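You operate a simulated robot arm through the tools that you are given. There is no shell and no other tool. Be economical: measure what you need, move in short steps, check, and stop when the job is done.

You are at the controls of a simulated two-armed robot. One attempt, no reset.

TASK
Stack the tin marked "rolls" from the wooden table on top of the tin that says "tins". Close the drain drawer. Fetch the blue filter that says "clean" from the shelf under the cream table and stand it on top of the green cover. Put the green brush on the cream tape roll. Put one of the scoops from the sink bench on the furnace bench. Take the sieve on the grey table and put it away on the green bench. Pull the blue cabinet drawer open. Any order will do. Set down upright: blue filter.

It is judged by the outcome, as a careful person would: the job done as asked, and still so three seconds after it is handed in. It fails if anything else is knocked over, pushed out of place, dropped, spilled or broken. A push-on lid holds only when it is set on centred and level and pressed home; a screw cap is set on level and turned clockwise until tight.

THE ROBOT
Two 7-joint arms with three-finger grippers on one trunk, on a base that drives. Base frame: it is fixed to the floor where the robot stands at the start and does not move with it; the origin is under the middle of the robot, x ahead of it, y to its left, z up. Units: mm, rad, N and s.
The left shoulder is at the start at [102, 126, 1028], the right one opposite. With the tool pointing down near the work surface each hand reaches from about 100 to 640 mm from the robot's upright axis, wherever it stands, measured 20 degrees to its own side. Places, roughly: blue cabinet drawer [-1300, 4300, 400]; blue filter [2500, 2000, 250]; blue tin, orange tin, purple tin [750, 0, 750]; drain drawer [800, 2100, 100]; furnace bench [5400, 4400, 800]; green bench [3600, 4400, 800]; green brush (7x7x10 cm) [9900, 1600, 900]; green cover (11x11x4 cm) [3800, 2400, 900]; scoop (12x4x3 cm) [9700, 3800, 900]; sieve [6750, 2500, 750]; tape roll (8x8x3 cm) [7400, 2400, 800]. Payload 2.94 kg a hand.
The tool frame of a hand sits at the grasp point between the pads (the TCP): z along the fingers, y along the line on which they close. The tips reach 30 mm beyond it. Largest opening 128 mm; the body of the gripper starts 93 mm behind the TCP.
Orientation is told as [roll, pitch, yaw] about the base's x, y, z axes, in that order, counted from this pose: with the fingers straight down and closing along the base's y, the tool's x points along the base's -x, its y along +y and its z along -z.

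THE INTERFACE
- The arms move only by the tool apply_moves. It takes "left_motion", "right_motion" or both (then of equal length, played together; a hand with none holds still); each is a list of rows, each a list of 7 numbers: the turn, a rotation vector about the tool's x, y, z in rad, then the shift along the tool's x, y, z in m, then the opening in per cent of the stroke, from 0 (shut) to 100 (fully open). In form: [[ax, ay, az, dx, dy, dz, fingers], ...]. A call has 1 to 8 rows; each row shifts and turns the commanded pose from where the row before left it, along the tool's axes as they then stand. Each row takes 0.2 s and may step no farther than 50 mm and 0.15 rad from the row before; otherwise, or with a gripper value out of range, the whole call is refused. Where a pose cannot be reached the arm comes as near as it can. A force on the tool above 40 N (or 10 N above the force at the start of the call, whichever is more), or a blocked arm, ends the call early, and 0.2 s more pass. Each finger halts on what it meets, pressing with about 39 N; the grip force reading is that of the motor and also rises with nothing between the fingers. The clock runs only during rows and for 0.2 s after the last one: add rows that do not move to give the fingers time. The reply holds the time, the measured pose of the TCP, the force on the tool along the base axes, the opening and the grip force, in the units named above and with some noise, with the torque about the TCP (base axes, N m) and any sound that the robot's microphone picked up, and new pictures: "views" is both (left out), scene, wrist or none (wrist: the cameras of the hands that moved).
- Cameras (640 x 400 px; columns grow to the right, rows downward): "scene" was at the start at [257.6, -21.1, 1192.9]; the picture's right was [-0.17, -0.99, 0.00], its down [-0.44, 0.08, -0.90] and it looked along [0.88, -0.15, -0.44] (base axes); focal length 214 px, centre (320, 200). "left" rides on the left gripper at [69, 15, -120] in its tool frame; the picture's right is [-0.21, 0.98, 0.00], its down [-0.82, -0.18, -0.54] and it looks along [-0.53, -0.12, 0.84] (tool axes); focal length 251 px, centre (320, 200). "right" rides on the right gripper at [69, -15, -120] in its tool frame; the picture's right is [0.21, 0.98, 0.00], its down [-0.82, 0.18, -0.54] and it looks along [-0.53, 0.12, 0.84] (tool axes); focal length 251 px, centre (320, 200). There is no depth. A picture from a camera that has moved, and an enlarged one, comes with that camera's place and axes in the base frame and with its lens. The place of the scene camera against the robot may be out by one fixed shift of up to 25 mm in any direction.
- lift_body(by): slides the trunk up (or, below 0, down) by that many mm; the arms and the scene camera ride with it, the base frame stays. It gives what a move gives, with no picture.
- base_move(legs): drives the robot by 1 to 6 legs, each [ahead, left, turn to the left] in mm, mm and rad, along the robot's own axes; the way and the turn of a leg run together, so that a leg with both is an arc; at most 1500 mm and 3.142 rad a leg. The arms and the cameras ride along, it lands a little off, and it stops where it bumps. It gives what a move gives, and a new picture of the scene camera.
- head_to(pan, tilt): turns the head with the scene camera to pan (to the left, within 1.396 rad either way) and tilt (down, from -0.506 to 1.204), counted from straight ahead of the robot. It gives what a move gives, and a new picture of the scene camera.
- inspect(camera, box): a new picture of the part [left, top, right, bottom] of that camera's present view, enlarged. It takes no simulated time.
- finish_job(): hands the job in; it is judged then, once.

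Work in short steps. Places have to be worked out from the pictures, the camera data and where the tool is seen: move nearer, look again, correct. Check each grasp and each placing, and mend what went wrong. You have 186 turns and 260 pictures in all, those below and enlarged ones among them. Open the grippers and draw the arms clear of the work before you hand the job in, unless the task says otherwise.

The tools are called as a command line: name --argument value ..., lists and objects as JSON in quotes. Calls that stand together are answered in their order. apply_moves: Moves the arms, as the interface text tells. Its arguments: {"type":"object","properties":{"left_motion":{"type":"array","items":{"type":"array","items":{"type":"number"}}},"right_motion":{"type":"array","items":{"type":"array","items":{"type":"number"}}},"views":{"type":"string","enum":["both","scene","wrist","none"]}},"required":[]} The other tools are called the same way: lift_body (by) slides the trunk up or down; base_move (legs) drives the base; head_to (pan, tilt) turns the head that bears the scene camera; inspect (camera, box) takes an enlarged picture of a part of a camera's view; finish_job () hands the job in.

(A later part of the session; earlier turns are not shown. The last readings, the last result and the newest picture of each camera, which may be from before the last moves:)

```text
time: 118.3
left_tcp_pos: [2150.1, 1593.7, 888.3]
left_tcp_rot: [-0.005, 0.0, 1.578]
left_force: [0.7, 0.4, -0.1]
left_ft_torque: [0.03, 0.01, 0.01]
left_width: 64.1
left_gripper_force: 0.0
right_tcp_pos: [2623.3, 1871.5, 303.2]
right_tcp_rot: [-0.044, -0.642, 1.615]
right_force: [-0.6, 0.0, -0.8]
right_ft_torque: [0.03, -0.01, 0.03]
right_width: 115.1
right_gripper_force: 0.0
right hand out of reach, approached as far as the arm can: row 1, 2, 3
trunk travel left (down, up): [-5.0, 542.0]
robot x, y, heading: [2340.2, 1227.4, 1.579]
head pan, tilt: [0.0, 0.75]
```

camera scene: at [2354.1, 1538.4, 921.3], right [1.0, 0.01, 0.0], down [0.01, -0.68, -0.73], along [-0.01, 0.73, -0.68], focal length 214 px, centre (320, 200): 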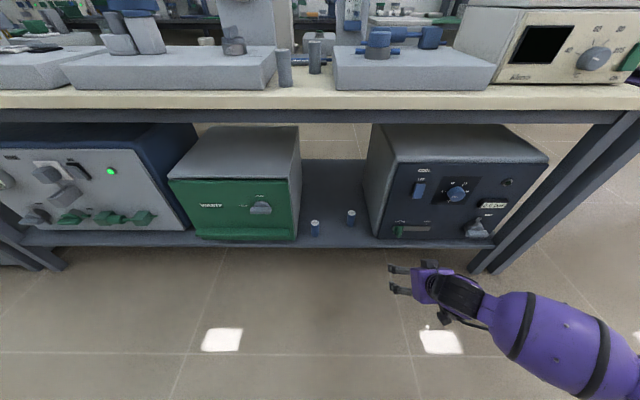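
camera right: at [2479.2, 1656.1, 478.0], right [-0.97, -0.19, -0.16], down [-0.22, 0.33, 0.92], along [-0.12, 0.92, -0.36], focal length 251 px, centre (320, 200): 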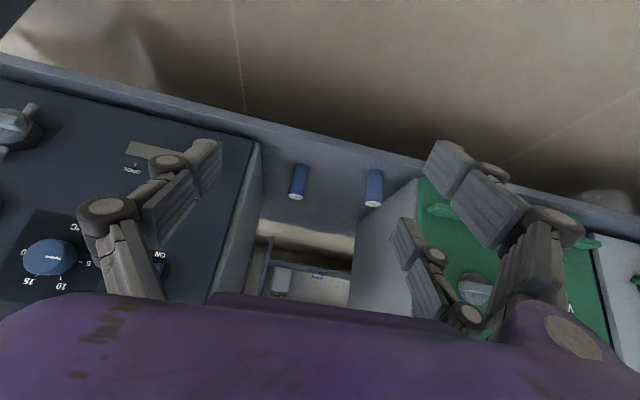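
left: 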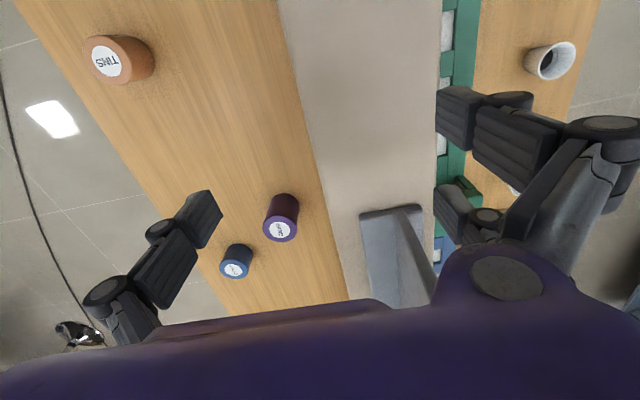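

The tilt stays at 0.64, which is fine. I'll lower 25 mm and shift the base left 152 mm to line up with the clean filter.

apply_moves --right_motion '[[0, 0, 0, 0.015, 0, 0.02, 90], [0, 0, 0, 0, 0, 0, 90]]' --views "none"

base_move --legs '[[0, 152, 0]]'

inspect --camera "right" --box '[0, 0, 640, 400]'

```text
time: 118.9
left_tcp_pos: [2150.2, 1594.2, 887.6]
left_tcp_rot: [-0.002, -0.001, 1.576]
left_force: [0.5, 0.3, 0.0]
left_ft_torque: [-0.04, -0.03, -0.01]
left_width: 64.1
left_gripper_force: 0.1
right_tcp_pos: [2624.0, 1870.0, 290.3]
right_tcp_rot: [-0.042, -0.64, 1.613]
right_force: [0.1, -1.1, -0.6]
right_ft_torque: [0.0, -0.02, -0.03]
right_width: 114.9
right_gripper_force: 0.0
right hand out of reach, approached as far as the arm can: row 1
trunk travel left (down, up): [-5.0, 542.0]
robot x, y, heading: [2343.9, 1229.7, 1.574]
head pan, tilt: [0.0, 0.75]
```

```text
time: 120.8
left_tcp_pos: [2003.6, 1591.8, 888.4]
left_tcp_rot: [-0.003, 0.0, 1.581]
left_force: [0.6, 0.2, -0.7]
left_ft_torque: [0.0, -0.02, -0.03]
left_width: 64.0
left_gripper_force: 0.0
right_tcp_pos: [2476.9, 1870.3, 291.7]
right_tcp_rot: [-0.041, -0.643, 1.616]
right_force: [0.1, -0.4, 0.2]
right_ft_torque: [0.0, 0.02, 0.01]
right_width: 115.3
right_gripper_force: 0.1
trunk travel left (down, up): [-5.0, 542.0]
robot x, y, heading: [2197.2, 1229.0, 1.584]
head pan, tilt: [0.0, 0.75]
camera scene: at [2207.4, 1537.0, 921.3], right [1.0, 0.01, 0.0], down [0.01, -0.68, -0.73], along [-0.01, 0.73, -0.68], focal length 214 px, centre (320, 200)
```

scene: 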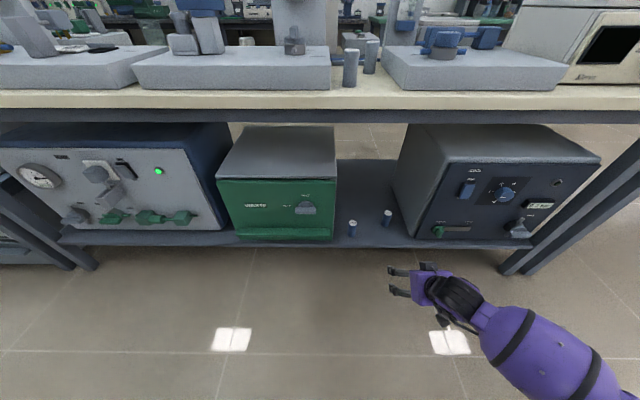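

```text
1.00 times, centred on (320, 200) of right (not enlarged: the box is as wide or as high as the picture)
camera zoom: at [2494.3, 1744.4, 345.3], right [-0.97, -0.19, -0.16], down [-0.22, 0.33, 0.92], along [-0.12, 0.92, -0.36], focal length 251 px, centre (320, 200)
```

zoom: 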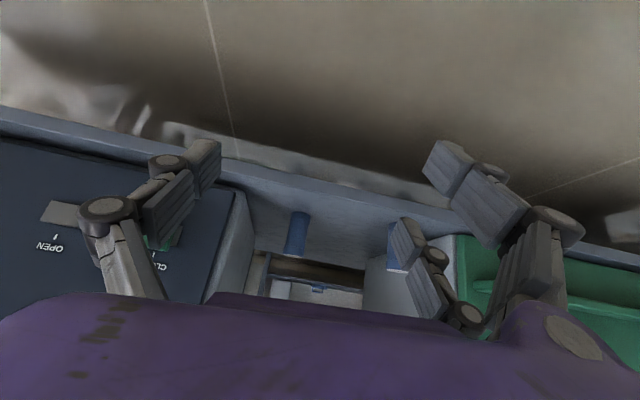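

The wrist view confirms the filter at x≈2469, y≈2139, z 228–283. I'll ease the tilt by 0.1 to get about 28 mm lower.

apply_moves --right_motion '[[0, 0.1, 0, 0, 0.005, 0, 90], [0, 0, 0, 0.0144, 0, 0.024, 90], [0, 0, 0, 0, 0, 0, 90]]' --views "none"

base_move --legs '[[190, 0, 0]]'

inspect --camera "right" --box '[0, 0, 640, 400]'

```text
time: 121.6
left_tcp_pos: [2003.8, 1593.7, 887.1]
left_tcp_rot: [-0.002, -0.002, 1.579]
left_force: [0.7, 0.0, 0.4]
left_ft_torque: [-0.02, -0.02, 0.02]
left_width: 64.1
left_gripper_force: 0.0
right_tcp_pos: [2472.1, 1872.8, 262.4]
right_tcp_rot: [-0.039, -0.541, 1.61]
right_force: [-0.6, 0.7, -0.5]
right_ft_torque: [0.01, -0.03, -0.01]
right_width: 115.1
right_gripper_force: 0.1
trunk travel left (down, up): [-5.0, 542.0]
robot x, y, heading: [2194.9, 1229.9, 1.581]
head pan, tilt: [0.0, 0.75]
```

```text
time: 123.2
left_tcp_pos: [2001.3, 1782.5, 887.9]
left_tcp_rot: [-0.002, -0.001, 1.578]
left_force: [-0.3, 0.7, 0.1]
left_ft_torque: [-0.03, 0.0, 0.02]
left_width: 64.3
left_gripper_force: 0.1
right_tcp_pos: [2470.6, 2061.5, 263.8]
right_tcp_rot: [-0.038, -0.538, 1.611]
right_force: [0.1, 0.1, -0.4]
right_ft_torque: [-0.01, 0.0, 0.01]
right_width: 115.0
right_gripper_force: 0.1
trunk travel left (down, up): [-5.0, 542.0]
robot x, y, heading: [2196.4, 1417.3, 1.585]
head pan, tilt: [0.0, 0.75]
camera scene: at [2205.8, 1727.2, 921.2], right [1.0, 0.01, 0.0], down [0.01, -0.68, -0.73], along [-0.01, 0.73, -0.68], focal length 214 px, centre (320, 200)
```

scene: 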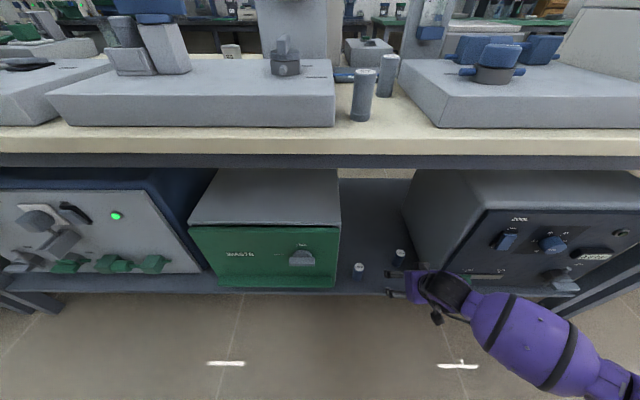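

```text
1.00 times, centred on (320, 200) of right (not enlarged: the box is as wide or as high as the picture)
camera zoom: at [2487.5, 1941.5, 330.0], right [-0.97, -0.2, -0.14], down [-0.22, 0.42, 0.88], along [-0.12, 0.88, -0.45], focal length 251 px, centre (320, 200)
```

zoom: 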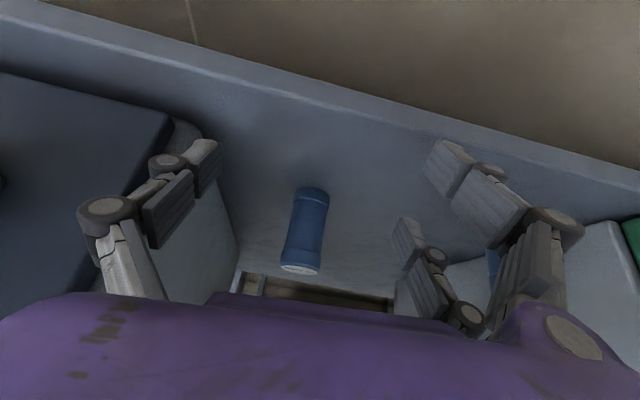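

Filter centre is at about (2467,2144), z 228–290. I'll advance 82 mm.

base_move --legs '[[82, 0, 0]]'

inspect --camera "right" --box '[0, 0, 640, 400]'

```text
time: 124.2
left_tcp_pos: [1999.6, 1866.8, 886.3]
left_tcp_rot: [-0.001, 0.001, 1.581]
left_force: [0.3, -0.2, 0.2]
left_ft_torque: [-0.03, 0.02, 0.01]
left_width: 63.8
left_gripper_force: 0.0
right_tcp_pos: [2468.3, 2146.7, 263.4]
right_tcp_rot: [-0.038, -0.54, 1.612]
right_force: [0.2, 0.3, -0.2]
right_ft_torque: [0.01, 0.01, 0.04]
right_width: 115.3
right_gripper_force: 0.1
trunk travel left (down, up): [-5.0, 542.0]
robot x, y, heading: [2194.0, 1498.1, 1.58]
head pan, tilt: [0.0, 0.75]
camera scene: at [2204.6, 1810.5, 921.2], right [1.0, 0.01, 0.0], down [0.01, -0.68, -0.73], along [-0.01, 0.73, -0.68], focal length 214 px, centre (320, 200)
```

scene: 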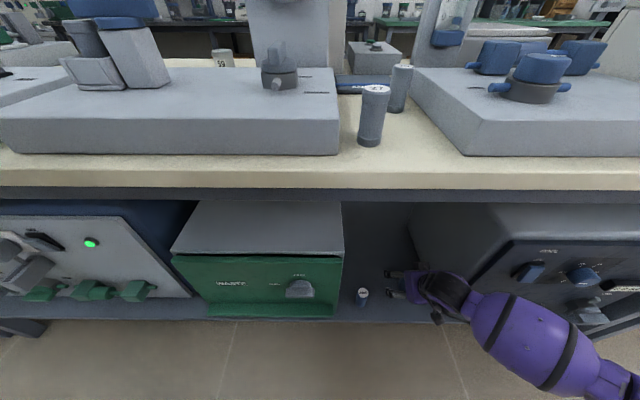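

```text
1.00 times, centred on (320, 200) of right (not enlarged: the box is as wide or as high as the picture)
camera zoom: at [2486.0, 2025.0, 329.8], right [-0.97, -0.2, -0.14], down [-0.22, 0.42, 0.88], along [-0.12, 0.88, -0.45], focal length 251 px, centre (320, 200)
```

zoom: 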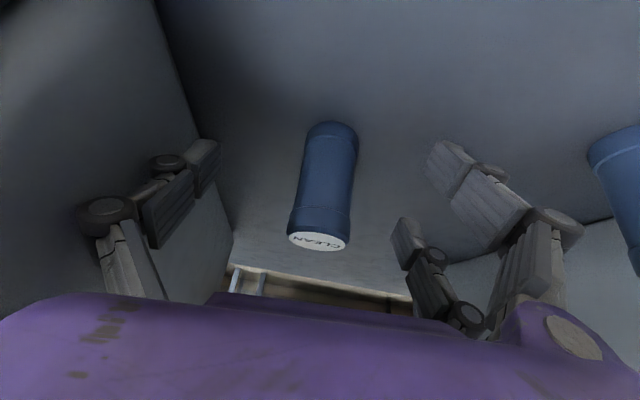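

The filter is between the fingers and centred. Closing.

apply_moves --right_motion '[[0, 0, 0, 0, 0, 0, 50], [0, 0, 0, 0, 0, 0, 20], [0, 0, 0, 0, 0, 0, 10], [0, 0, 0, 0, 0, 0, 10], [0, 0, 0, 0, 0, 0, 10]]' --views "wrist"

```text
time: 125.4
left_tcp_pos: [1999.9, 1864.5, 888.3]
left_tcp_rot: [-0.004, -0.001, 1.58]
left_force: [-0.8, 0.0, -0.3]
left_ft_torque: [0.02, -0.02, 0.0]
left_width: 64.1
left_gripper_force: 0.1
right_tcp_pos: [2468.4, 2146.2, 265.4]
right_tcp_rot: [-0.037, -0.545, 1.613]
right_force: [-7.4, 3.1, 17.2]
right_ft_torque: [0.09, 0.59, -0.07]
right_width: 31.4
right_gripper_force: 38.7
trunk travel left (down, up): [-5.0, 542.0]
robot x, y, heading: [2191.9, 1499.6, 1.581]
head pan, tilt: [0.0, 0.75]
camera right: at [2485.3, 2025.9, 331.9], right [-0.97, -0.2, -0.14], down [-0.22, 0.42, 0.88], along [-0.12, 0.89, -0.45], focal length 251 px, centre (320, 200)
```

right: 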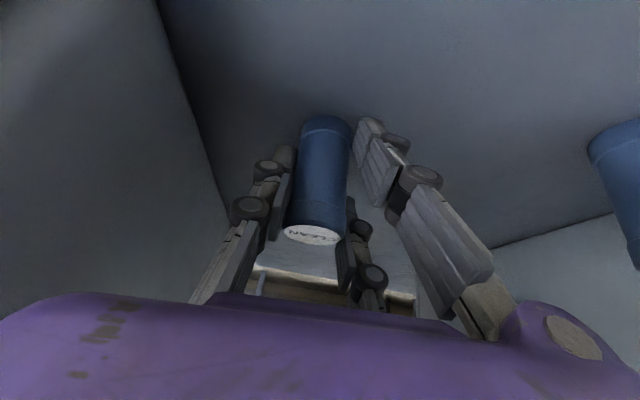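

Gripped at 31 mm. I'll lift 60 mm and back the base out.

apply_moves --right_motion '[[0, 0, 0, -0.0129, 0, -0.0214, 10], [0, 0, 0, -0.0129, 0, -0.0214, 10], [0, 0, 0, -0.005, 0, -0.0086, 10], [0, 0, 0, 0, 0, 0, 10]]' --views "wrist"

base_move --legs '[[-330, 0, 0]]'

```text
time: 126.4
left_tcp_pos: [2001.0, 1864.9, 887.5]
left_tcp_rot: [-0.002, 0.0, 1.58]
left_force: [0.0, 0.0, -0.7]
left_ft_torque: [0.04, -0.02, -0.01]
left_width: 64.3
left_gripper_force: 0.1
right_tcp_pos: [2468.9, 2146.6, 323.7]
right_tcp_rot: [-0.037, -0.54, 1.612]
right_force: [0.5, 0.1, -0.5]
right_ft_torque: [0.04, 0.01, 0.02]
right_width: 31.7
right_gripper_force: 39.2
trunk travel left (down, up): [-5.0, 542.0]
robot x, y, heading: [2191.2, 1502.1, 1.578]
head pan, tilt: [0.0, 0.75]
camera right: at [2485.3, 2025.1, 390.3], right [-0.97, -0.2, -0.14], down [-0.22, 0.42, 0.88], along [-0.12, 0.88, -0.45], focal length 251 px, centre (320, 200)
```

right: 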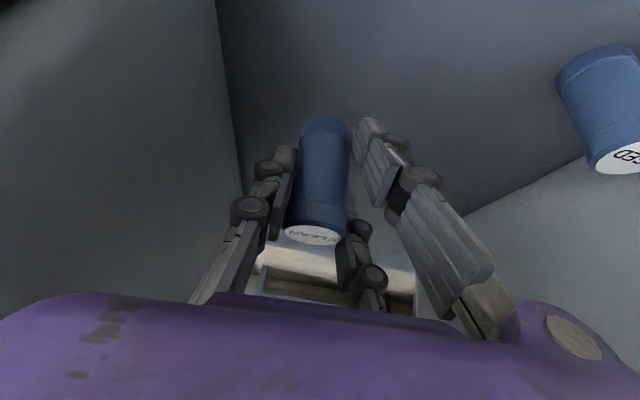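

```text
time: 128.7
left_tcp_pos: [2007.0, 1530.2, 887.5]
left_tcp_rot: [-0.003, -0.001, 1.566]
left_force: [0.0, 0.0, 0.2]
left_ft_torque: [0.03, 0.0, 0.02]
left_width: 64.0
left_gripper_force: 0.1
right_tcp_pos: [2478.7, 1803.4, 324.8]
right_tcp_rot: [-0.038, -0.539, 1.599]
right_force: [-1.5, 0.3, -0.8]
right_ft_torque: [-0.02, -0.01, -0.01]
right_width: 31.5
right_gripper_force: 38.7
trunk travel left (down, up): [-5.0, 542.0]
robot x, y, heading: [2193.4, 1161.2, 1.567]
head pan, tilt: [0.0, 0.75]
camera scene: at [2210.3, 1472.3, 921.4], right [1.0, 0.0, 0.0], down [0.0, -0.68, -0.73], along [0.0, 0.73, -0.68], focal length 214 px, centre (320, 200)
```

scene: 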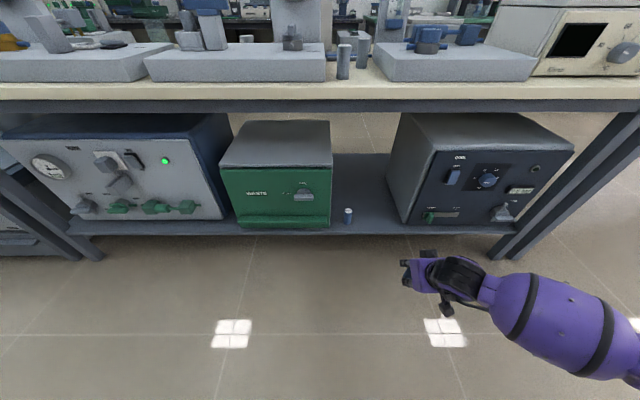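

The filter is held upright. I'll raise the trunk and hand, then drive right toward the green cover near (3800,2400).

lift_body --by 300

apply_moves --right_motion '[[0, 0, 0, -0.025, 0, -0.042, 10], [0, 0, 0, -0.025, 0, -0.042, 10], [0, 0, 0, -0.025, 0, -0.042, 10], [0, 0, 0, -0.025, 0, -0.042, 10], [0, 0, 0, -0.025, 0, -0.042, 10], [0, 0, 0, -0.025, 0, -0.042, 10], [0, 0, 0, -0.025, 0, -0.042, 10], [0, 0, 0, -0.025, 0, -0.042, 10]]' --views "none"

base_move --legs '[[0, -1200, 0]]'

head_to --pan -0.3 --tilt 0.5

```text
time: 131.7
left_tcp_pos: [2006.9, 1530.6, 1187.0]
left_tcp_rot: [-0.002, -0.001, 1.564]
left_force: [0.8, -0.4, -0.3]
left_ft_torque: [0.01, 0.01, -0.01]
left_width: 63.8
left_gripper_force: 0.0
right_tcp_pos: [2478.3, 1803.6, 623.1]
right_tcp_rot: [-0.037, -0.541, 1.599]
right_force: [0.6, -0.4, -1.0]
right_ft_torque: [0.03, -0.02, 0.04]
right_width: 31.4
right_gripper_force: 39.2
trunk travel left (down, up): [-305.0, 242.0]
robot x, y, heading: [2195.5, 1162.4, 1.567]
head pan, tilt: [0.0, 0.75]
```

```text
time: 133.4
left_tcp_pos: [2006.7, 1529.8, 1188.3]
left_tcp_rot: [-0.004, 0.0, 1.566]
left_force: [0.6, 0.1, 0.1]
left_ft_torque: [0.0, -0.02, 0.02]
left_width: 63.8
left_gripper_force: 0.0
right_tcp_pos: [2467.5, 1800.9, 1012.8]
right_tcp_rot: [-0.038, -0.54, 1.598]
right_force: [-0.8, -0.3, -1.3]
right_ft_torque: [-0.01, 0.01, -0.02]
right_width: 31.6
right_gripper_force: 39.1
trunk travel left (down, up): [-305.0, 242.0]
robot x, y, heading: [2193.2, 1162.4, 1.57]
head pan, tilt: [0.0, 0.75]
```

```text
time: 144.1
left_tcp_pos: [3195.3, 1526.6, 1187.7]
left_tcp_rot: [-0.002, 0.0, 1.566]
left_force: [0.4, -0.8, 0.4]
left_ft_torque: [0.02, 0.0, 0.01]
left_width: 63.9
left_gripper_force: 0.0
right_tcp_pos: [3653.7, 1798.5, 1013.2]
right_tcp_rot: [-0.039, -0.539, 1.6]
right_force: [0.6, -0.1, -0.9]
right_ft_torque: [-0.03, -0.02, 0.0]
right_width: 31.6
right_gripper_force: 38.9
trunk travel left (down, up): [-305.0, 242.0]
robot x, y, heading: [3382.8, 1160.2, 1.573]
head pan, tilt: [0.0, 0.75]
camera scene: at [3398.0, 1372.4, 1233.1], right [1.0, 0.0, 0.0], down [0.0, -0.68, -0.73], along [0.0, 0.73, -0.68], focal length 214 px, centre (320, 200)
```

scene: 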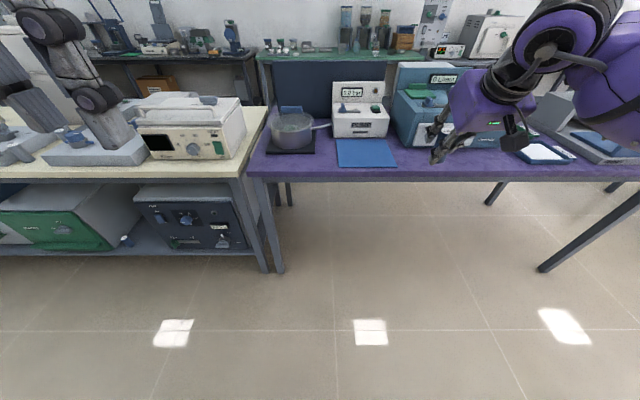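

```text
time: 144.9
left_tcp_pos: [3195.3, 1527.5, 1187.5]
left_tcp_rot: [-0.002, -0.002, 1.565]
left_force: [-0.9, -0.4, 0.8]
left_ft_torque: [-0.03, -0.01, -0.02]
left_width: 64.1
left_gripper_force: 0.0
right_tcp_pos: [3654.3, 1799.5, 1012.8]
right_tcp_rot: [-0.039, -0.54, 1.599]
right_force: [0.8, -0.2, -0.5]
right_ft_torque: [0.02, -0.02, 0.02]
right_width: 31.6
right_gripper_force: 39.0
trunk travel left (down, up): [-305.0, 242.0]
robot x, y, heading: [3380.6, 1158.4, 1.566]
head pan, tilt: [-0.3, 0.499]
camera scene: at [3424.8, 1376.4, 1255.1], right [0.95, -0.3, 0.0], down [-0.14, -0.46, -0.88], along [0.26, 0.84, -0.48], focal length 214 px, centre (320, 200)
```

scene: 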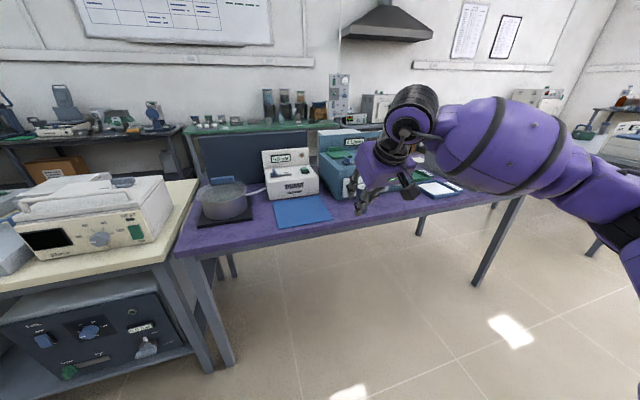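

Green items appear on the teal machine on the purple table. Zooming.

inspect --camera "scene" --box '[250, 120, 470, 230]'

```text
2.91 times, centred on (360, 175) of scene
camera zoom: at [3424.8, 1376.4, 1255.1], right [0.95, -0.3, 0.0], down [-0.14, -0.46, -0.88], along [0.26, 0.84, -0.48], focal length 624 px, centre (204, 273)
```

zoom: 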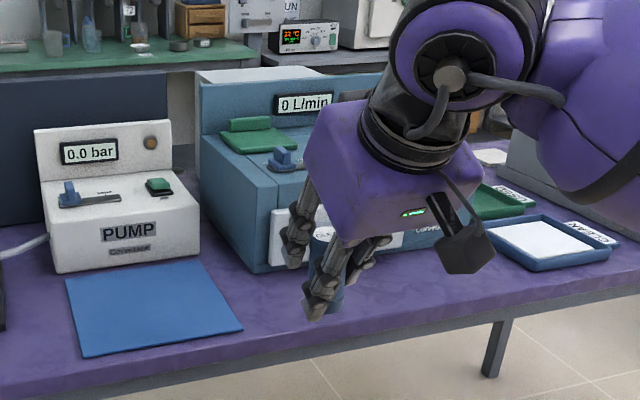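

The green cover lies on top of the teal machine at roughly (3855,2430). I'll raise the trunk a bit and drive closer for a better look.

lift_body --by 100

base_move --legs '[[0, -170, 0], [400, 0, 0]]'

head_to --pan -0.35 --tilt 0.75

inspect --camera "right" --box '[0, 0, 640, 400]'

```text
time: 146.2
left_tcp_pos: [3195.1, 1526.8, 1286.6]
left_tcp_rot: [0.0, 0.001, 1.565]
left_force: [-0.1, -0.8, -0.2]
left_ft_torque: [-0.03, 0.03, -0.01]
left_width: 63.9
left_gripper_force: 0.0
right_tcp_pos: [3656.2, 1799.5, 1112.6]
right_tcp_rot: [-0.04, -0.541, 1.598]
right_force: [0.2, 0.5, -0.5]
right_ft_torque: [0.01, -0.01, 0.0]
right_width: 31.9
right_gripper_force: 39.6
trunk travel left (down, up): [-405.0, 142.0]
robot x, y, heading: [3382.5, 1157.7, 1.567]
head pan, tilt: [-0.3, 0.499]
```

```text
time: 150.4
left_tcp_pos: [3363.2, 1916.7, 1289.1]
left_tcp_rot: [-0.003, -0.002, 1.564]
left_force: [-0.2, 1.0, -0.2]
left_ft_torque: [0.0, -0.01, 0.0]
left_width: 63.8
left_gripper_force: 0.1
right_tcp_pos: [3824.4, 2187.9, 1112.2]
right_tcp_rot: [-0.038, -0.54, 1.598]
right_force: [-0.5, 0.6, -0.9]
right_ft_torque: [-0.02, 0.01, 0.01]
right_width: 31.8
right_gripper_force: 39.1
trunk travel left (down, up): [-405.0, 142.0]
robot x, y, heading: [3551.7, 1547.7, 1.567]
head pan, tilt: [-0.3, 0.499]
camera scene: at [3593.2, 1740.3, 1355.1], right [0.95, -0.3, 0.0], down [-0.14, -0.46, -0.88], along [0.26, 0.84, -0.48], focal length 214 px, centre (320, 200)
```

scene: 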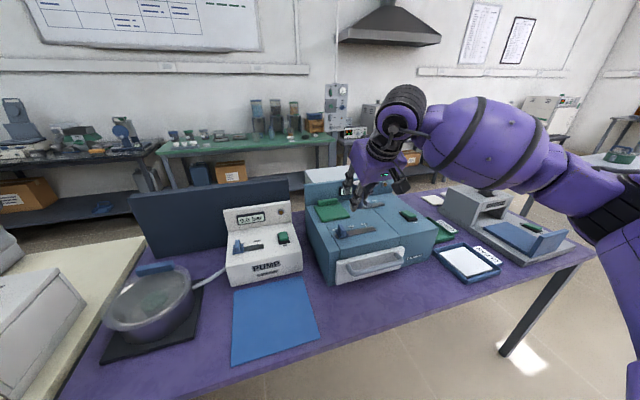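

```text
time: 151.2
left_tcp_pos: [3364.0, 1916.0, 1287.9]
left_tcp_rot: [-0.002, 0.0, 1.565]
left_force: [0.2, 0.2, 0.5]
left_ft_torque: [0.01, -0.03, 0.0]
left_width: 64.3
left_gripper_force: 0.1
right_tcp_pos: [3824.9, 2187.6, 1113.4]
right_tcp_rot: [-0.038, -0.538, 1.599]
right_force: [0.2, 0.3, -1.8]
right_ft_torque: [0.02, -0.03, -0.01]
right_width: 31.5
right_gripper_force: 39.0
trunk travel left (down, up): [-405.0, 142.0]
robot x, y, heading: [3548.1, 1545.3, 1.566]
head pan, tilt: [-0.351, 0.75]
camera scene: at [3594.7, 1731.4, 1333.2], right [0.94, -0.35, 0.0], down [-0.24, -0.64, -0.73], along [0.25, 0.69, -0.68], focal length 214 px, centre (320, 200)
```

scene: 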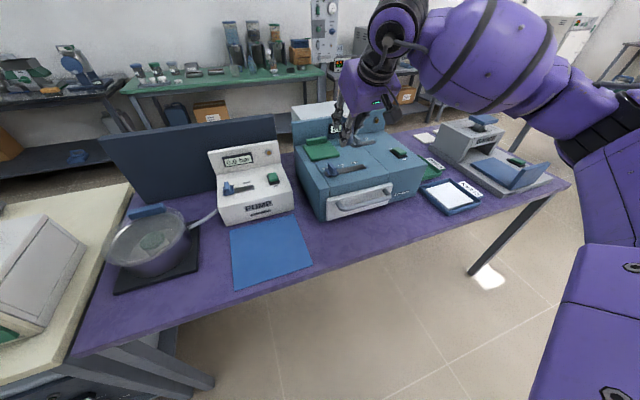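

```text
1.00 times, centred on (320, 200) of right (not enlarged: the box is as wide or as high as the picture)
camera zoom: at [3839.2, 2067.8, 1180.7], right [-0.97, -0.19, -0.14], down [-0.21, 0.43, 0.88], along [-0.11, 0.89, -0.45], focal length 251 px, centre (320, 200)
```

zoom: 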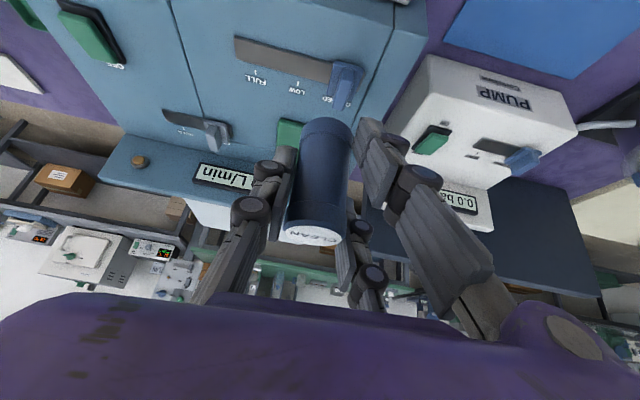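

Triangulated green cover centre ≈ (3846,2400,930). Zooming to see its shape.

inspect --camera "scene" --box '[285, 110, 375, 190]'

```text
5.00 times, centred on (330, 150) of scene
camera zoom: at [3594.7, 1731.4, 1333.2], right [0.94, -0.35, 0.0], down [-0.24, -0.64, -0.73], along [0.25, 0.69, -0.68], focal length 1072 px, centre (270, 450)
```

zoom: 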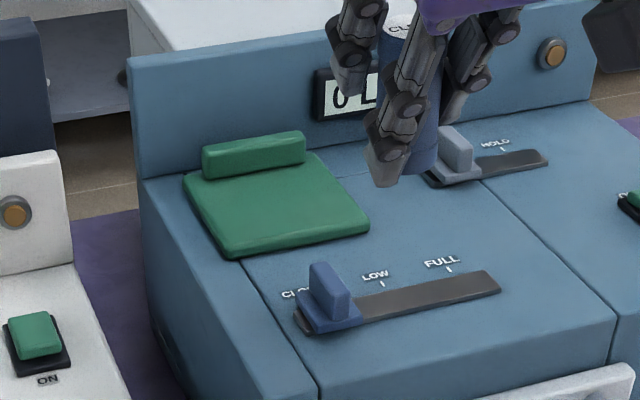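

The cover is a flat plate with a ridge at its back. I'll go 130 mm closer and offset the hand right so the wrist camera can see the cover.

base_move --legs '[[130, 0, 0]]'

apply_moves --right_motion '[[0, 0, 0, -0.012, -0.035, 0.007, 10], [0, 0, 0, -0.012, -0.035, 0.007, 10], [0, 0, 0, 0, 0, 0, 10]]' --views "wrist"

```text
time: 152.4
left_tcp_pos: [3363.4, 2041.1, 1289.2]
left_tcp_rot: [-0.002, -0.002, 1.565]
left_force: [0.2, 0.0, 0.5]
left_ft_torque: [0.0, -0.01, 0.0]
left_width: 64.0
left_gripper_force: 0.0
right_tcp_pos: [3823.5, 2313.3, 1114.5]
right_tcp_rot: [-0.039, -0.542, 1.6]
right_force: [0.4, 0.0, -1.1]
right_ft_torque: [0.0, 0.0, 0.03]
right_width: 31.9
right_gripper_force: 39.3
trunk travel left (down, up): [-405.0, 142.0]
robot x, y, heading: [3550.2, 1675.5, 1.563]
head pan, tilt: [-0.351, 0.75]
camera scene: at [3594.9, 1856.4, 1333.3], right [0.94, -0.35, 0.0], down [-0.24, -0.64, -0.73], along [0.25, 0.69, -0.68], focal length 214 px, centre (320, 200)
```

scene: 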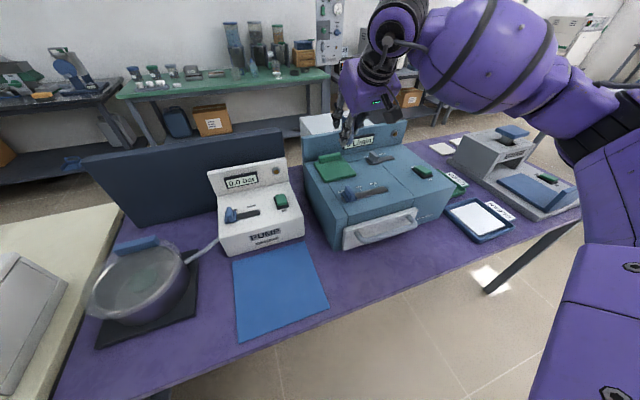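

```text
time: 153.2
left_tcp_pos: [3362.2, 2041.1, 1287.4]
left_tcp_rot: [-0.003, -0.003, 1.565]
left_force: [-0.4, -0.2, 0.0]
left_ft_torque: [0.03, 0.0, 0.04]
left_width: 63.9
left_gripper_force: 0.1
right_tcp_pos: [3893.0, 2343.5, 1117.3]
right_tcp_rot: [-0.04, -0.541, 1.599]
right_force: [-0.8, -0.7, -0.7]
right_ft_torque: [-0.04, -0.03, 0.02]
right_width: 31.4
right_gripper_force: 39.3
trunk travel left (down, up): [-405.0, 142.0]
robot x, y, heading: [3556.4, 1672.5, 1.573]
head pan, tilt: [-0.351, 0.75]
camera right: at [3908.1, 2222.4, 1184.9], right [-0.97, -0.19, -0.14], down [-0.21, 0.42, 0.88], along [-0.11, 0.89, -0.45], focal length 251 px, centre (320, 200)
```

right: 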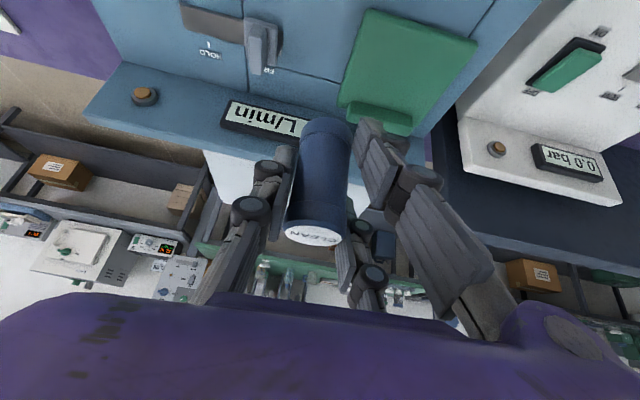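

The wrist view puts the flat part of the cover near (3821,2385). I'll move the filter above it and lower a little, then recheck.

apply_moves --right_motion '[[0, 0, 0, -0.018, 0.035, 0.011, 10], [0, 0, 0, -0.018, 0.035, 0.011, 10], [0, 0, 0, 0.0155, 0, 0.0257, 10], [0, 0, 0, 0.0155, 0, 0.0257, 10], [0, 0, 0, 0, 0, 0, 10]]' --views "both"

inspect --camera "scene" --box '[295, 110, 425, 200]'

```text
time: 154.4
left_tcp_pos: [3363.9, 2041.3, 1288.0]
left_tcp_rot: [-0.002, -0.001, 1.566]
left_force: [0.1, 0.1, -1.5]
left_ft_torque: [0.03, 0.01, 0.01]
left_width: 63.9
left_gripper_force: 0.0
right_tcp_pos: [3824.4, 2385.3, 1054.6]
right_tcp_rot: [-0.04, -0.541, 1.6]
right_force: [0.4, 0.0, -0.5]
right_ft_torque: [0.02, -0.02, 0.0]
right_width: 31.7
right_gripper_force: 38.7
trunk travel left (down, up): [-405.0, 142.0]
robot x, y, heading: [3548.5, 1679.4, 1.567]
head pan, tilt: [-0.351, 0.75]
camera scene: at [3594.7, 1856.9, 1333.2], right [0.94, -0.35, 0.0], down [-0.24, -0.64, -0.73], along [0.25, 0.69, -0.68], focal length 214 px, centre (320, 200)
camera right: at [3840.2, 2265.0, 1122.0], right [-0.97, -0.19, -0.14], down [-0.21, 0.42, 0.88], along [-0.11, 0.89, -0.45], focal length 251 px, centre (320, 200)
```

scene: 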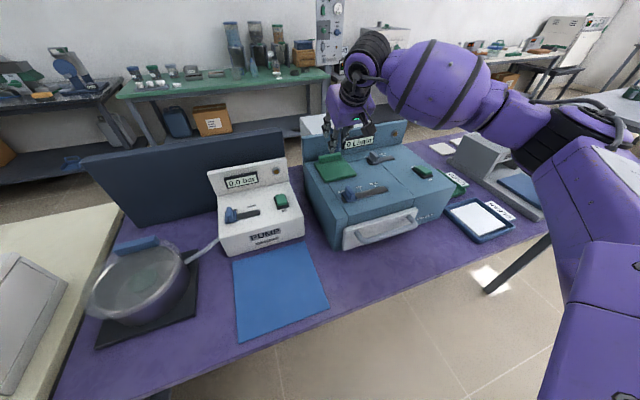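
right: 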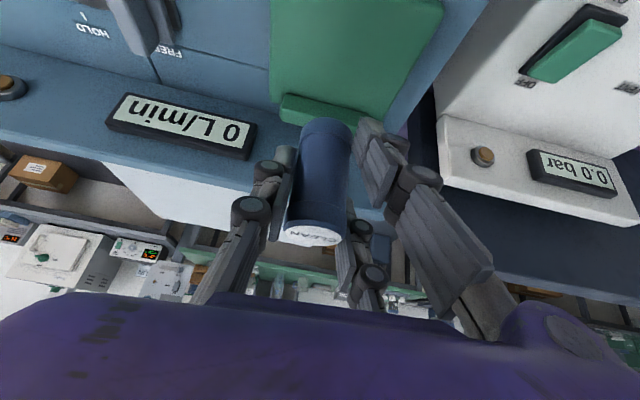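

```text
4.44 times, centred on (360, 155) of scene
camera zoom: at [3594.7, 1856.9, 1333.2], right [0.94, -0.35, 0.0], down [-0.24, -0.64, -0.73], along [0.25, 0.69, -0.68], focal length 953 px, centre (142, 400)
```

zoom: 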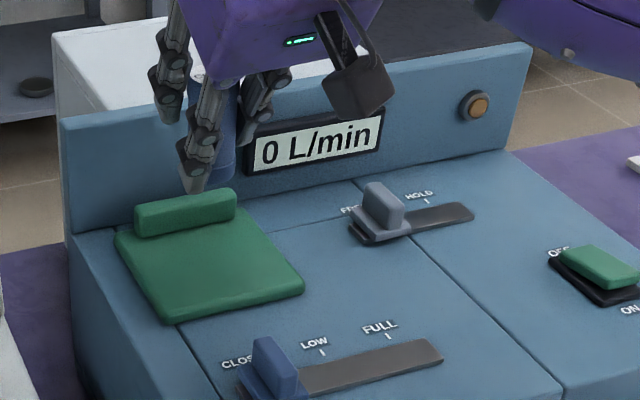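

The filter is about over the plate. I'll lower 50 mm and recheck both views.

apply_moves --right_motion '[[0, 0, 0, 0.0129, 0, 0.0214, 10], [0, 0, 0, 0.0129, 0, 0.0214, 10], [0, 0, 0, 0, 0, 0, 10]]' --views "wrist"

inspect --camera "scene" --box '[295, 110, 425, 200]'

```text
time: 155.2
left_tcp_pos: [3363.0, 2042.9, 1289.2]
left_tcp_rot: [-0.003, -0.001, 1.565]
left_force: [0.5, -0.5, -0.2]
left_ft_torque: [-0.01, 0.05, -0.02]
left_width: 64.2
left_gripper_force: 0.1
right_tcp_pos: [3826.0, 2384.0, 1003.2]
right_tcp_rot: [-0.038, -0.541, 1.598]
right_force: [0.3, -0.9, -0.5]
right_ft_torque: [-0.05, -0.04, -0.01]
right_width: 31.6
right_gripper_force: 38.9
trunk travel left (down, up): [-405.0, 142.0]
robot x, y, heading: [3549.5, 1673.8, 1.568]
head pan, tilt: [-0.351, 0.75]
camera right: at [3841.4, 2263.5, 1069.8], right [-0.97, -0.19, -0.14], down [-0.21, 0.42, 0.88], along [-0.11, 0.89, -0.45], focal length 251 px, centre (320, 200)
```

right: 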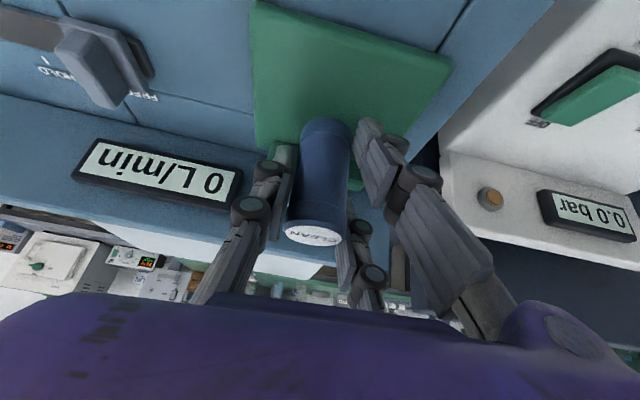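

```text
4.44 times, centred on (360, 155) of scene
camera zoom: at [3594.8, 1857.1, 1333.1], right [0.94, -0.35, 0.0], down [-0.24, -0.64, -0.73], along [0.25, 0.69, -0.68], focal length 953 px, centre (142, 400)
```

zoom: 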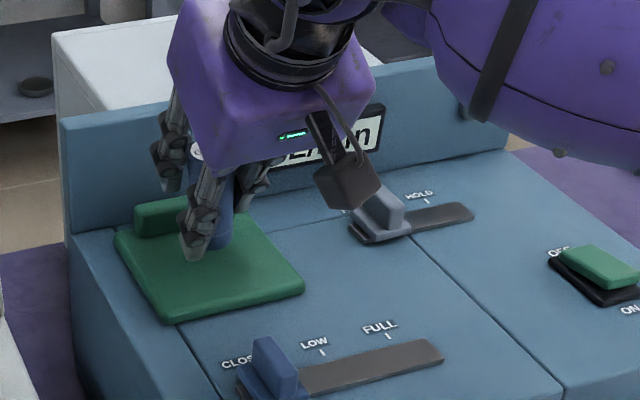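

Both views show the filter above the middle of the flat plate. I'll lower to just above contact, then in fine steps.

apply_moves --right_motion '[[0, 0, 0, 0.0054, 0, 0.009, 10], [0, 0, 0, 0.0054, 0, 0.009, 10], [0, 0, 0, 0.001, 0, 0.0017, 10], [0, 0, 0, 0, 0, 0, 10]]' --views "none"

apply_moves --right_motion '[[0, 0, 0, 0.001, 0, 0.0017, 10], [0, 0, 0, 0.001, 0, 0.0017, 10], [0, 0, 0, 0, 0, 0, 10]]' --views "wrist"

inspect --camera "scene" --box '[295, 110, 425, 200]'

```text
time: 156.2
left_tcp_pos: [3362.3, 2040.4, 1288.3]
left_tcp_rot: [-0.005, -0.001, 1.565]
left_force: [0.3, 0.0, 0.4]
left_ft_torque: [0.03, -0.02, 0.02]
left_width: 64.1
left_gripper_force: 0.1
right_tcp_pos: [3826.3, 2384.6, 988.8]
right_tcp_rot: [-0.039, -0.553, 1.599]
right_force: [-1.9, 4.8, 32.3]
right_ft_torque: [0.05, 0.44, -0.07]
right_width: 31.4
right_gripper_force: 38.7
trunk travel left (down, up): [-405.0, 142.0]
robot x, y, heading: [3554.0, 1678.7, 1.57]
head pan, tilt: [-0.351, 0.75]
```

```text
time: 156.8
left_tcp_pos: [3363.4, 2042.4, 1288.0]
left_tcp_rot: [-0.001, -0.001, 1.565]
left_force: [0.1, 0.4, -0.2]
left_ft_torque: [-0.06, 0.03, -0.01]
left_width: 64.0
left_gripper_force: 0.1
right_tcp_pos: [3826.7, 2385.5, 989.3]
right_tcp_rot: [-0.031, -0.561, 1.595]
right_force: [-1.3, -6.9, 17.1]
right_ft_torque: [-0.47, 0.25, 0.06]
right_width: 31.5
right_gripper_force: 38.6
trunk travel left (down, up): [-405.0, 142.0]
robot x, y, heading: [3549.6, 1673.9, 1.567]
head pan, tilt: [-0.351, 0.75]
stopped in row 3 (right hand): the force on the tool passed its limit at 43 N (the readings are from after the stop); the commanded pose is now the measured one
camera right: at [3842.3, 2265.2, 1053.0], right [-0.97, -0.19, -0.14], down [-0.21, 0.41, 0.89], along [-0.11, 0.89, -0.44], focal length 251 px, centre (320, 200)
```

right: 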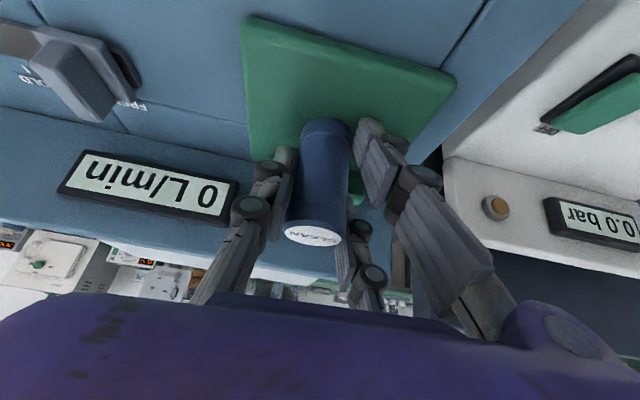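

```text
4.44 times, centred on (360, 155) of scene
camera zoom: at [3594.9, 1856.3, 1332.9], right [0.94, -0.35, 0.0], down [-0.24, -0.64, -0.73], along [0.25, 0.69, -0.68], focal length 953 px, centre (142, 400)
```

zoom: 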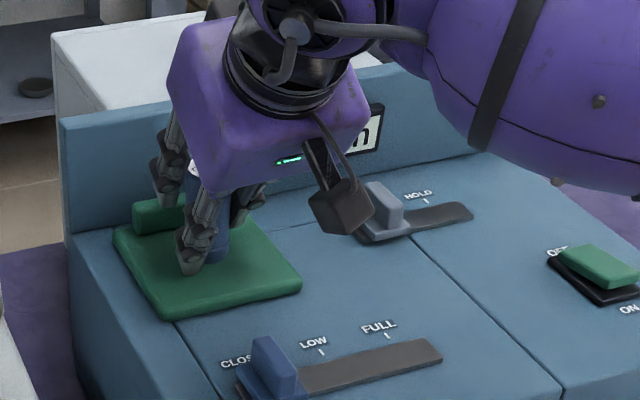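

Contact came at TCP z≈989, about 20 mm earlier than estimated. To be sure it isn't the ridge, I'll raise, shift 12 mm toward the front, restore the tilt, and lower again.

apply_moves --right_motion '[[0, 0, 0, -0.0077, 0, -0.0129, 10], [0, 0.02, 0, 0.0103, 0, -0.0062, 10], [0, 0, 0, 0.003, 0, 0.005, 10], [0, 0, 0, 0, 0, 0, 10]]' --views "none"

apply_moves --right_motion '[[0, 0, 0, 0.0015, 0, 0.0026, 10], [0, 0, 0, 0.0015, 0, 0.0026, 10], [0, 0, 0, 0, 0, 0, 10]]' --views "none"

```text
time: 157.8
left_tcp_pos: [3363.2, 2041.4, 1287.9]
left_tcp_rot: [0.0, -0.001, 1.565]
left_force: [-0.1, 0.9, 0.3]
left_ft_torque: [-0.01, 0.04, -0.03]
left_width: 64.1
left_gripper_force: 0.1
right_tcp_pos: [3828.0, 2374.2, 994.3]
right_tcp_rot: [-0.035, -0.531, 1.596]
right_force: [-0.1, -1.2, -0.1]
right_ft_torque: [-0.02, 0.03, 0.0]
right_width: 31.9
right_gripper_force: 38.3
trunk travel left (down, up): [-405.0, 142.0]
robot x, y, heading: [3552.5, 1675.4, 1.567]
head pan, tilt: [-0.351, 0.75]
```

```text
time: 158.7
left_tcp_pos: [3363.1, 2041.9, 1287.1]
left_tcp_rot: [-0.001, -0.002, 1.566]
left_force: [0.4, 0.6, 0.6]
left_ft_torque: [0.02, -0.03, 0.01]
left_width: 64.1
left_gripper_force: 0.1
right_tcp_pos: [3828.5, 2374.8, 988.4]
right_tcp_rot: [-0.036, -0.536, 1.595]
right_force: [-0.3, 0.8, 3.0]
right_ft_torque: [0.0, 0.04, -0.02]
right_width: 31.4
right_gripper_force: 39.1
trunk travel left (down, up): [-405.0, 142.0]
robot x, y, heading: [3551.7, 1673.5, 1.565]
head pan, tilt: [-0.351, 0.75]
```

Same contact height, so this is the flat plate. I'll seat 1.5 mm more, open, then back off along the tool axis.

apply_moves --right_motion '[[0, 0, 0, 0.0008, 0, 0.0013, 10], [0, 0, 0, 0, 0, 0, 10], [0, 0, 0, 0, 0, 0, 35], [0, 0, 0, 0, 0, 0, 60], [0, 0, 0, 0, 0, 0, 60], [0, 0, 0, 0, 0, 0, 60]]' --views "wrist"

inspect --camera "scene" --box '[295, 110, 425, 200]'

```text
time: 160.1
left_tcp_pos: [3364.6, 2042.0, 1287.8]
left_tcp_rot: [0.0, -0.002, 1.566]
left_force: [0.6, 0.6, -0.1]
left_ft_torque: [-0.02, -0.01, 0.02]
left_width: 63.9
left_gripper_force: 0.0
right_tcp_pos: [3828.7, 2374.1, 986.1]
right_tcp_rot: [-0.036, -0.532, 1.596]
right_force: [0.4, 0.2, 0.2]
right_ft_torque: [-0.02, 0.01, 0.01]
right_width: 77.0
right_gripper_force: 0.0
trunk travel left (down, up): [-405.0, 142.0]
robot x, y, heading: [3550.7, 1678.3, 1.568]
head pan, tilt: [-0.351, 0.75]
camera right: at [3843.3, 2254.6, 1053.8], right [-0.97, -0.19, -0.14], down [-0.21, 0.43, 0.88], along [-0.11, 0.88, -0.46], focal length 251 px, centre (320, 200)
```

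right: 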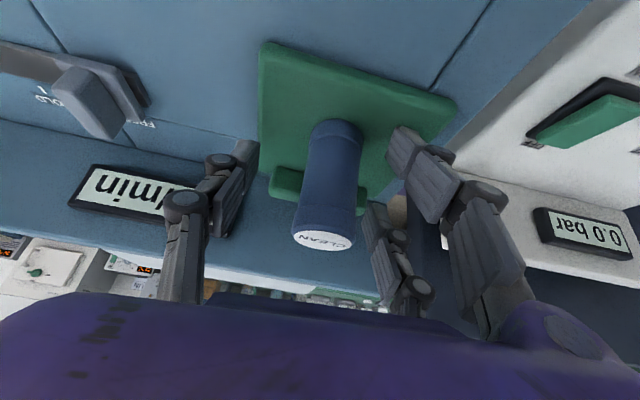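

```text
4.44 times, centred on (360, 155) of scene
camera zoom: at [3595.0, 1857.0, 1333.1], right [0.94, -0.35, 0.0], down [-0.24, -0.64, -0.73], along [0.25, 0.69, -0.68], focal length 953 px, centre (142, 400)
```

zoom: 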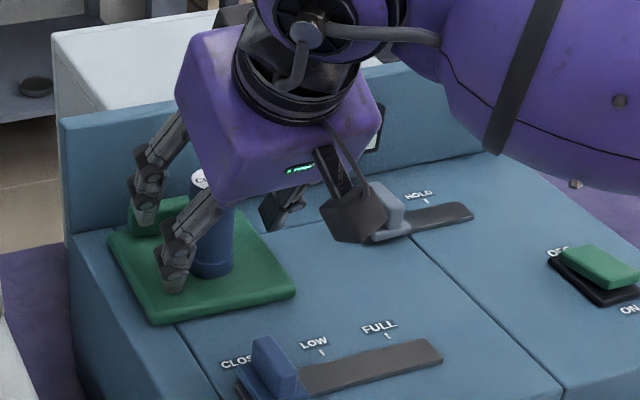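

The filter stands upright on the plate. I'll withdraw along the tool axis.

apply_moves --right_motion '[[0, 0, 0, 0, 0, -0.02, 60], [0, 0, 0, 0, 0, -0.035, 60], [0, 0, 0, 0, 0, -0.05, 60], [0, 0, 0, 0, 0, -0.05, 60], [0, 0, 0, -0.02, 0, -0.04, 60], [0, 0, 0, 0, 0, 0, 60]]' --views "wrist"

inspect --camera "scene" --box '[295, 110, 425, 200]'

```text
time: 161.4
left_tcp_pos: [3364.1, 2042.3, 1289.5]
left_tcp_rot: [0.0, -0.002, 1.566]
left_force: [0.1, 0.6, -0.4]
left_ft_torque: [0.0, 0.02, -0.04]
left_width: 64.1
left_gripper_force: 0.0
right_tcp_pos: [3822.8, 2293.1, 1167.3]
right_tcp_rot: [-0.034, -0.532, 1.596]
right_force: [-0.4, 0.4, -1.1]
right_ft_torque: [0.02, 0.04, 0.01]
right_width: 76.9
right_gripper_force: 0.1
trunk travel left (down, up): [-405.0, 142.0]
robot x, y, heading: [3553.5, 1674.6, 1.568]
head pan, tilt: [-0.351, 0.75]
camera right: at [3838.9, 2173.3, 1235.9], right [-0.97, -0.19, -0.14], down [-0.21, 0.43, 0.88], along [-0.11, 0.88, -0.46], focal length 251 px, centre (320, 200)
```

right: 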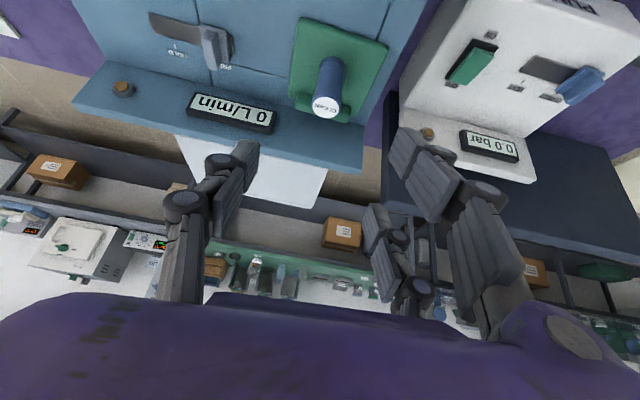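

```text
4.44 times, centred on (360, 155) of scene
camera zoom: at [3595.3, 1857.0, 1333.1], right [0.94, -0.35, 0.0], down [-0.24, -0.64, -0.73], along [0.25, 0.69, -0.68], focal length 953 px, centre (142, 400)
```

zoom: 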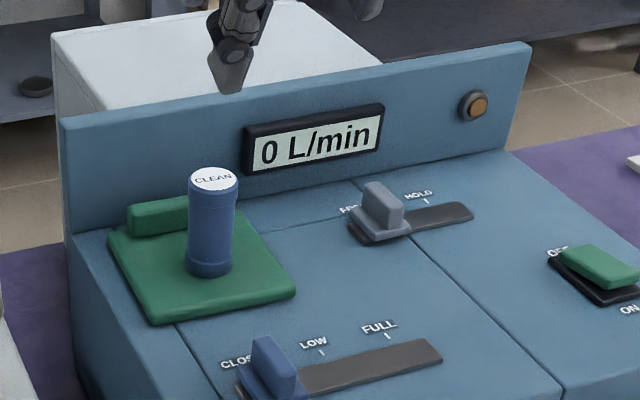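

The filter is done. I'll back away, turn toward +x, and look down the aisle to plan for the brush, scoop, tape roll and sieve.

base_move --legs '[[-380, 0, 0], [0, 0, -1.566]]'

head_to --pan 0.3 --tilt 0.35

```text
time: 167.7
left_tcp_pos: [3916.8, 1483.8, 1288.9]
left_tcp_rot: [-0.001, -0.001, -0.001]
left_force: [0.1, 1.3, -0.4]
left_ft_torque: [0.01, 0.0, -0.03]
left_width: 63.8
left_gripper_force: 0.1
right_tcp_pos: [4170.1, 1024.7, 1167.9]
right_tcp_rot: [-0.035, -0.532, 0.027]
right_force: [0.4, 0.1, 0.0]
right_ft_torque: [0.02, -0.01, 0.0]
right_width: 76.9
right_gripper_force: 0.1
trunk travel left (down, up): [-405.0, 142.0]
robot x, y, heading: [3551.2, 1293.8, 0.001]
head pan, tilt: [-0.351, 0.75]
camera scene: at [3752.0, 1260.3, 1333.1], right [-0.34, -0.94, 0.0], down [-0.64, 0.23, -0.73], along [0.69, -0.25, -0.68], focal length 214 px, centre (320, 200)
```

scene: 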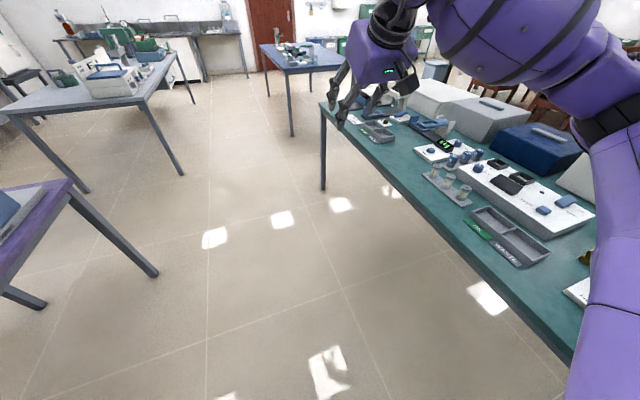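

```text
time: 168.7
left_tcp_pos: [3917.0, 1483.5, 1288.2]
left_tcp_rot: [-0.001, 0.0, 0.001]
left_force: [0.3, 0.1, -0.1]
left_ft_torque: [0.0, -0.02, -0.01]
left_width: 64.2
left_gripper_force: 0.1
right_tcp_pos: [4169.7, 1024.3, 1168.6]
right_tcp_rot: [-0.035, -0.531, 0.029]
right_force: [0.7, 0.1, -0.1]
right_ft_torque: [0.01, 0.01, -0.02]
right_width: 76.7
right_gripper_force: 0.0
trunk travel left (down, up): [-405.0, 142.0]
robot x, y, heading: [3551.3, 1295.1, 0.002]
head pan, tilt: [0.3, 0.351]
camera scene: at [3763.1, 1316.2, 1368.7], right [0.3, -0.96, 0.0], down [-0.33, -0.1, -0.94], along [0.9, 0.28, -0.34], focal length 214 px, centre (320, 200)
```

scene: 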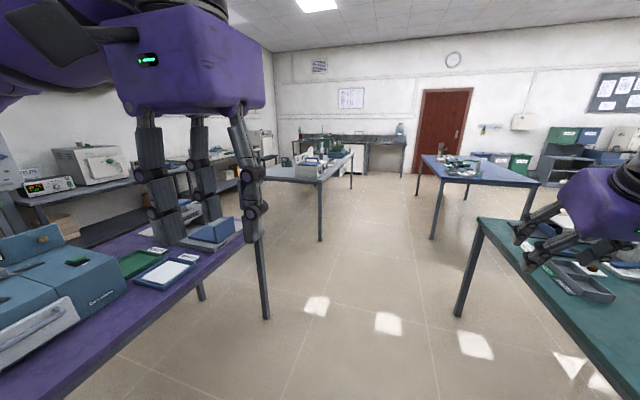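

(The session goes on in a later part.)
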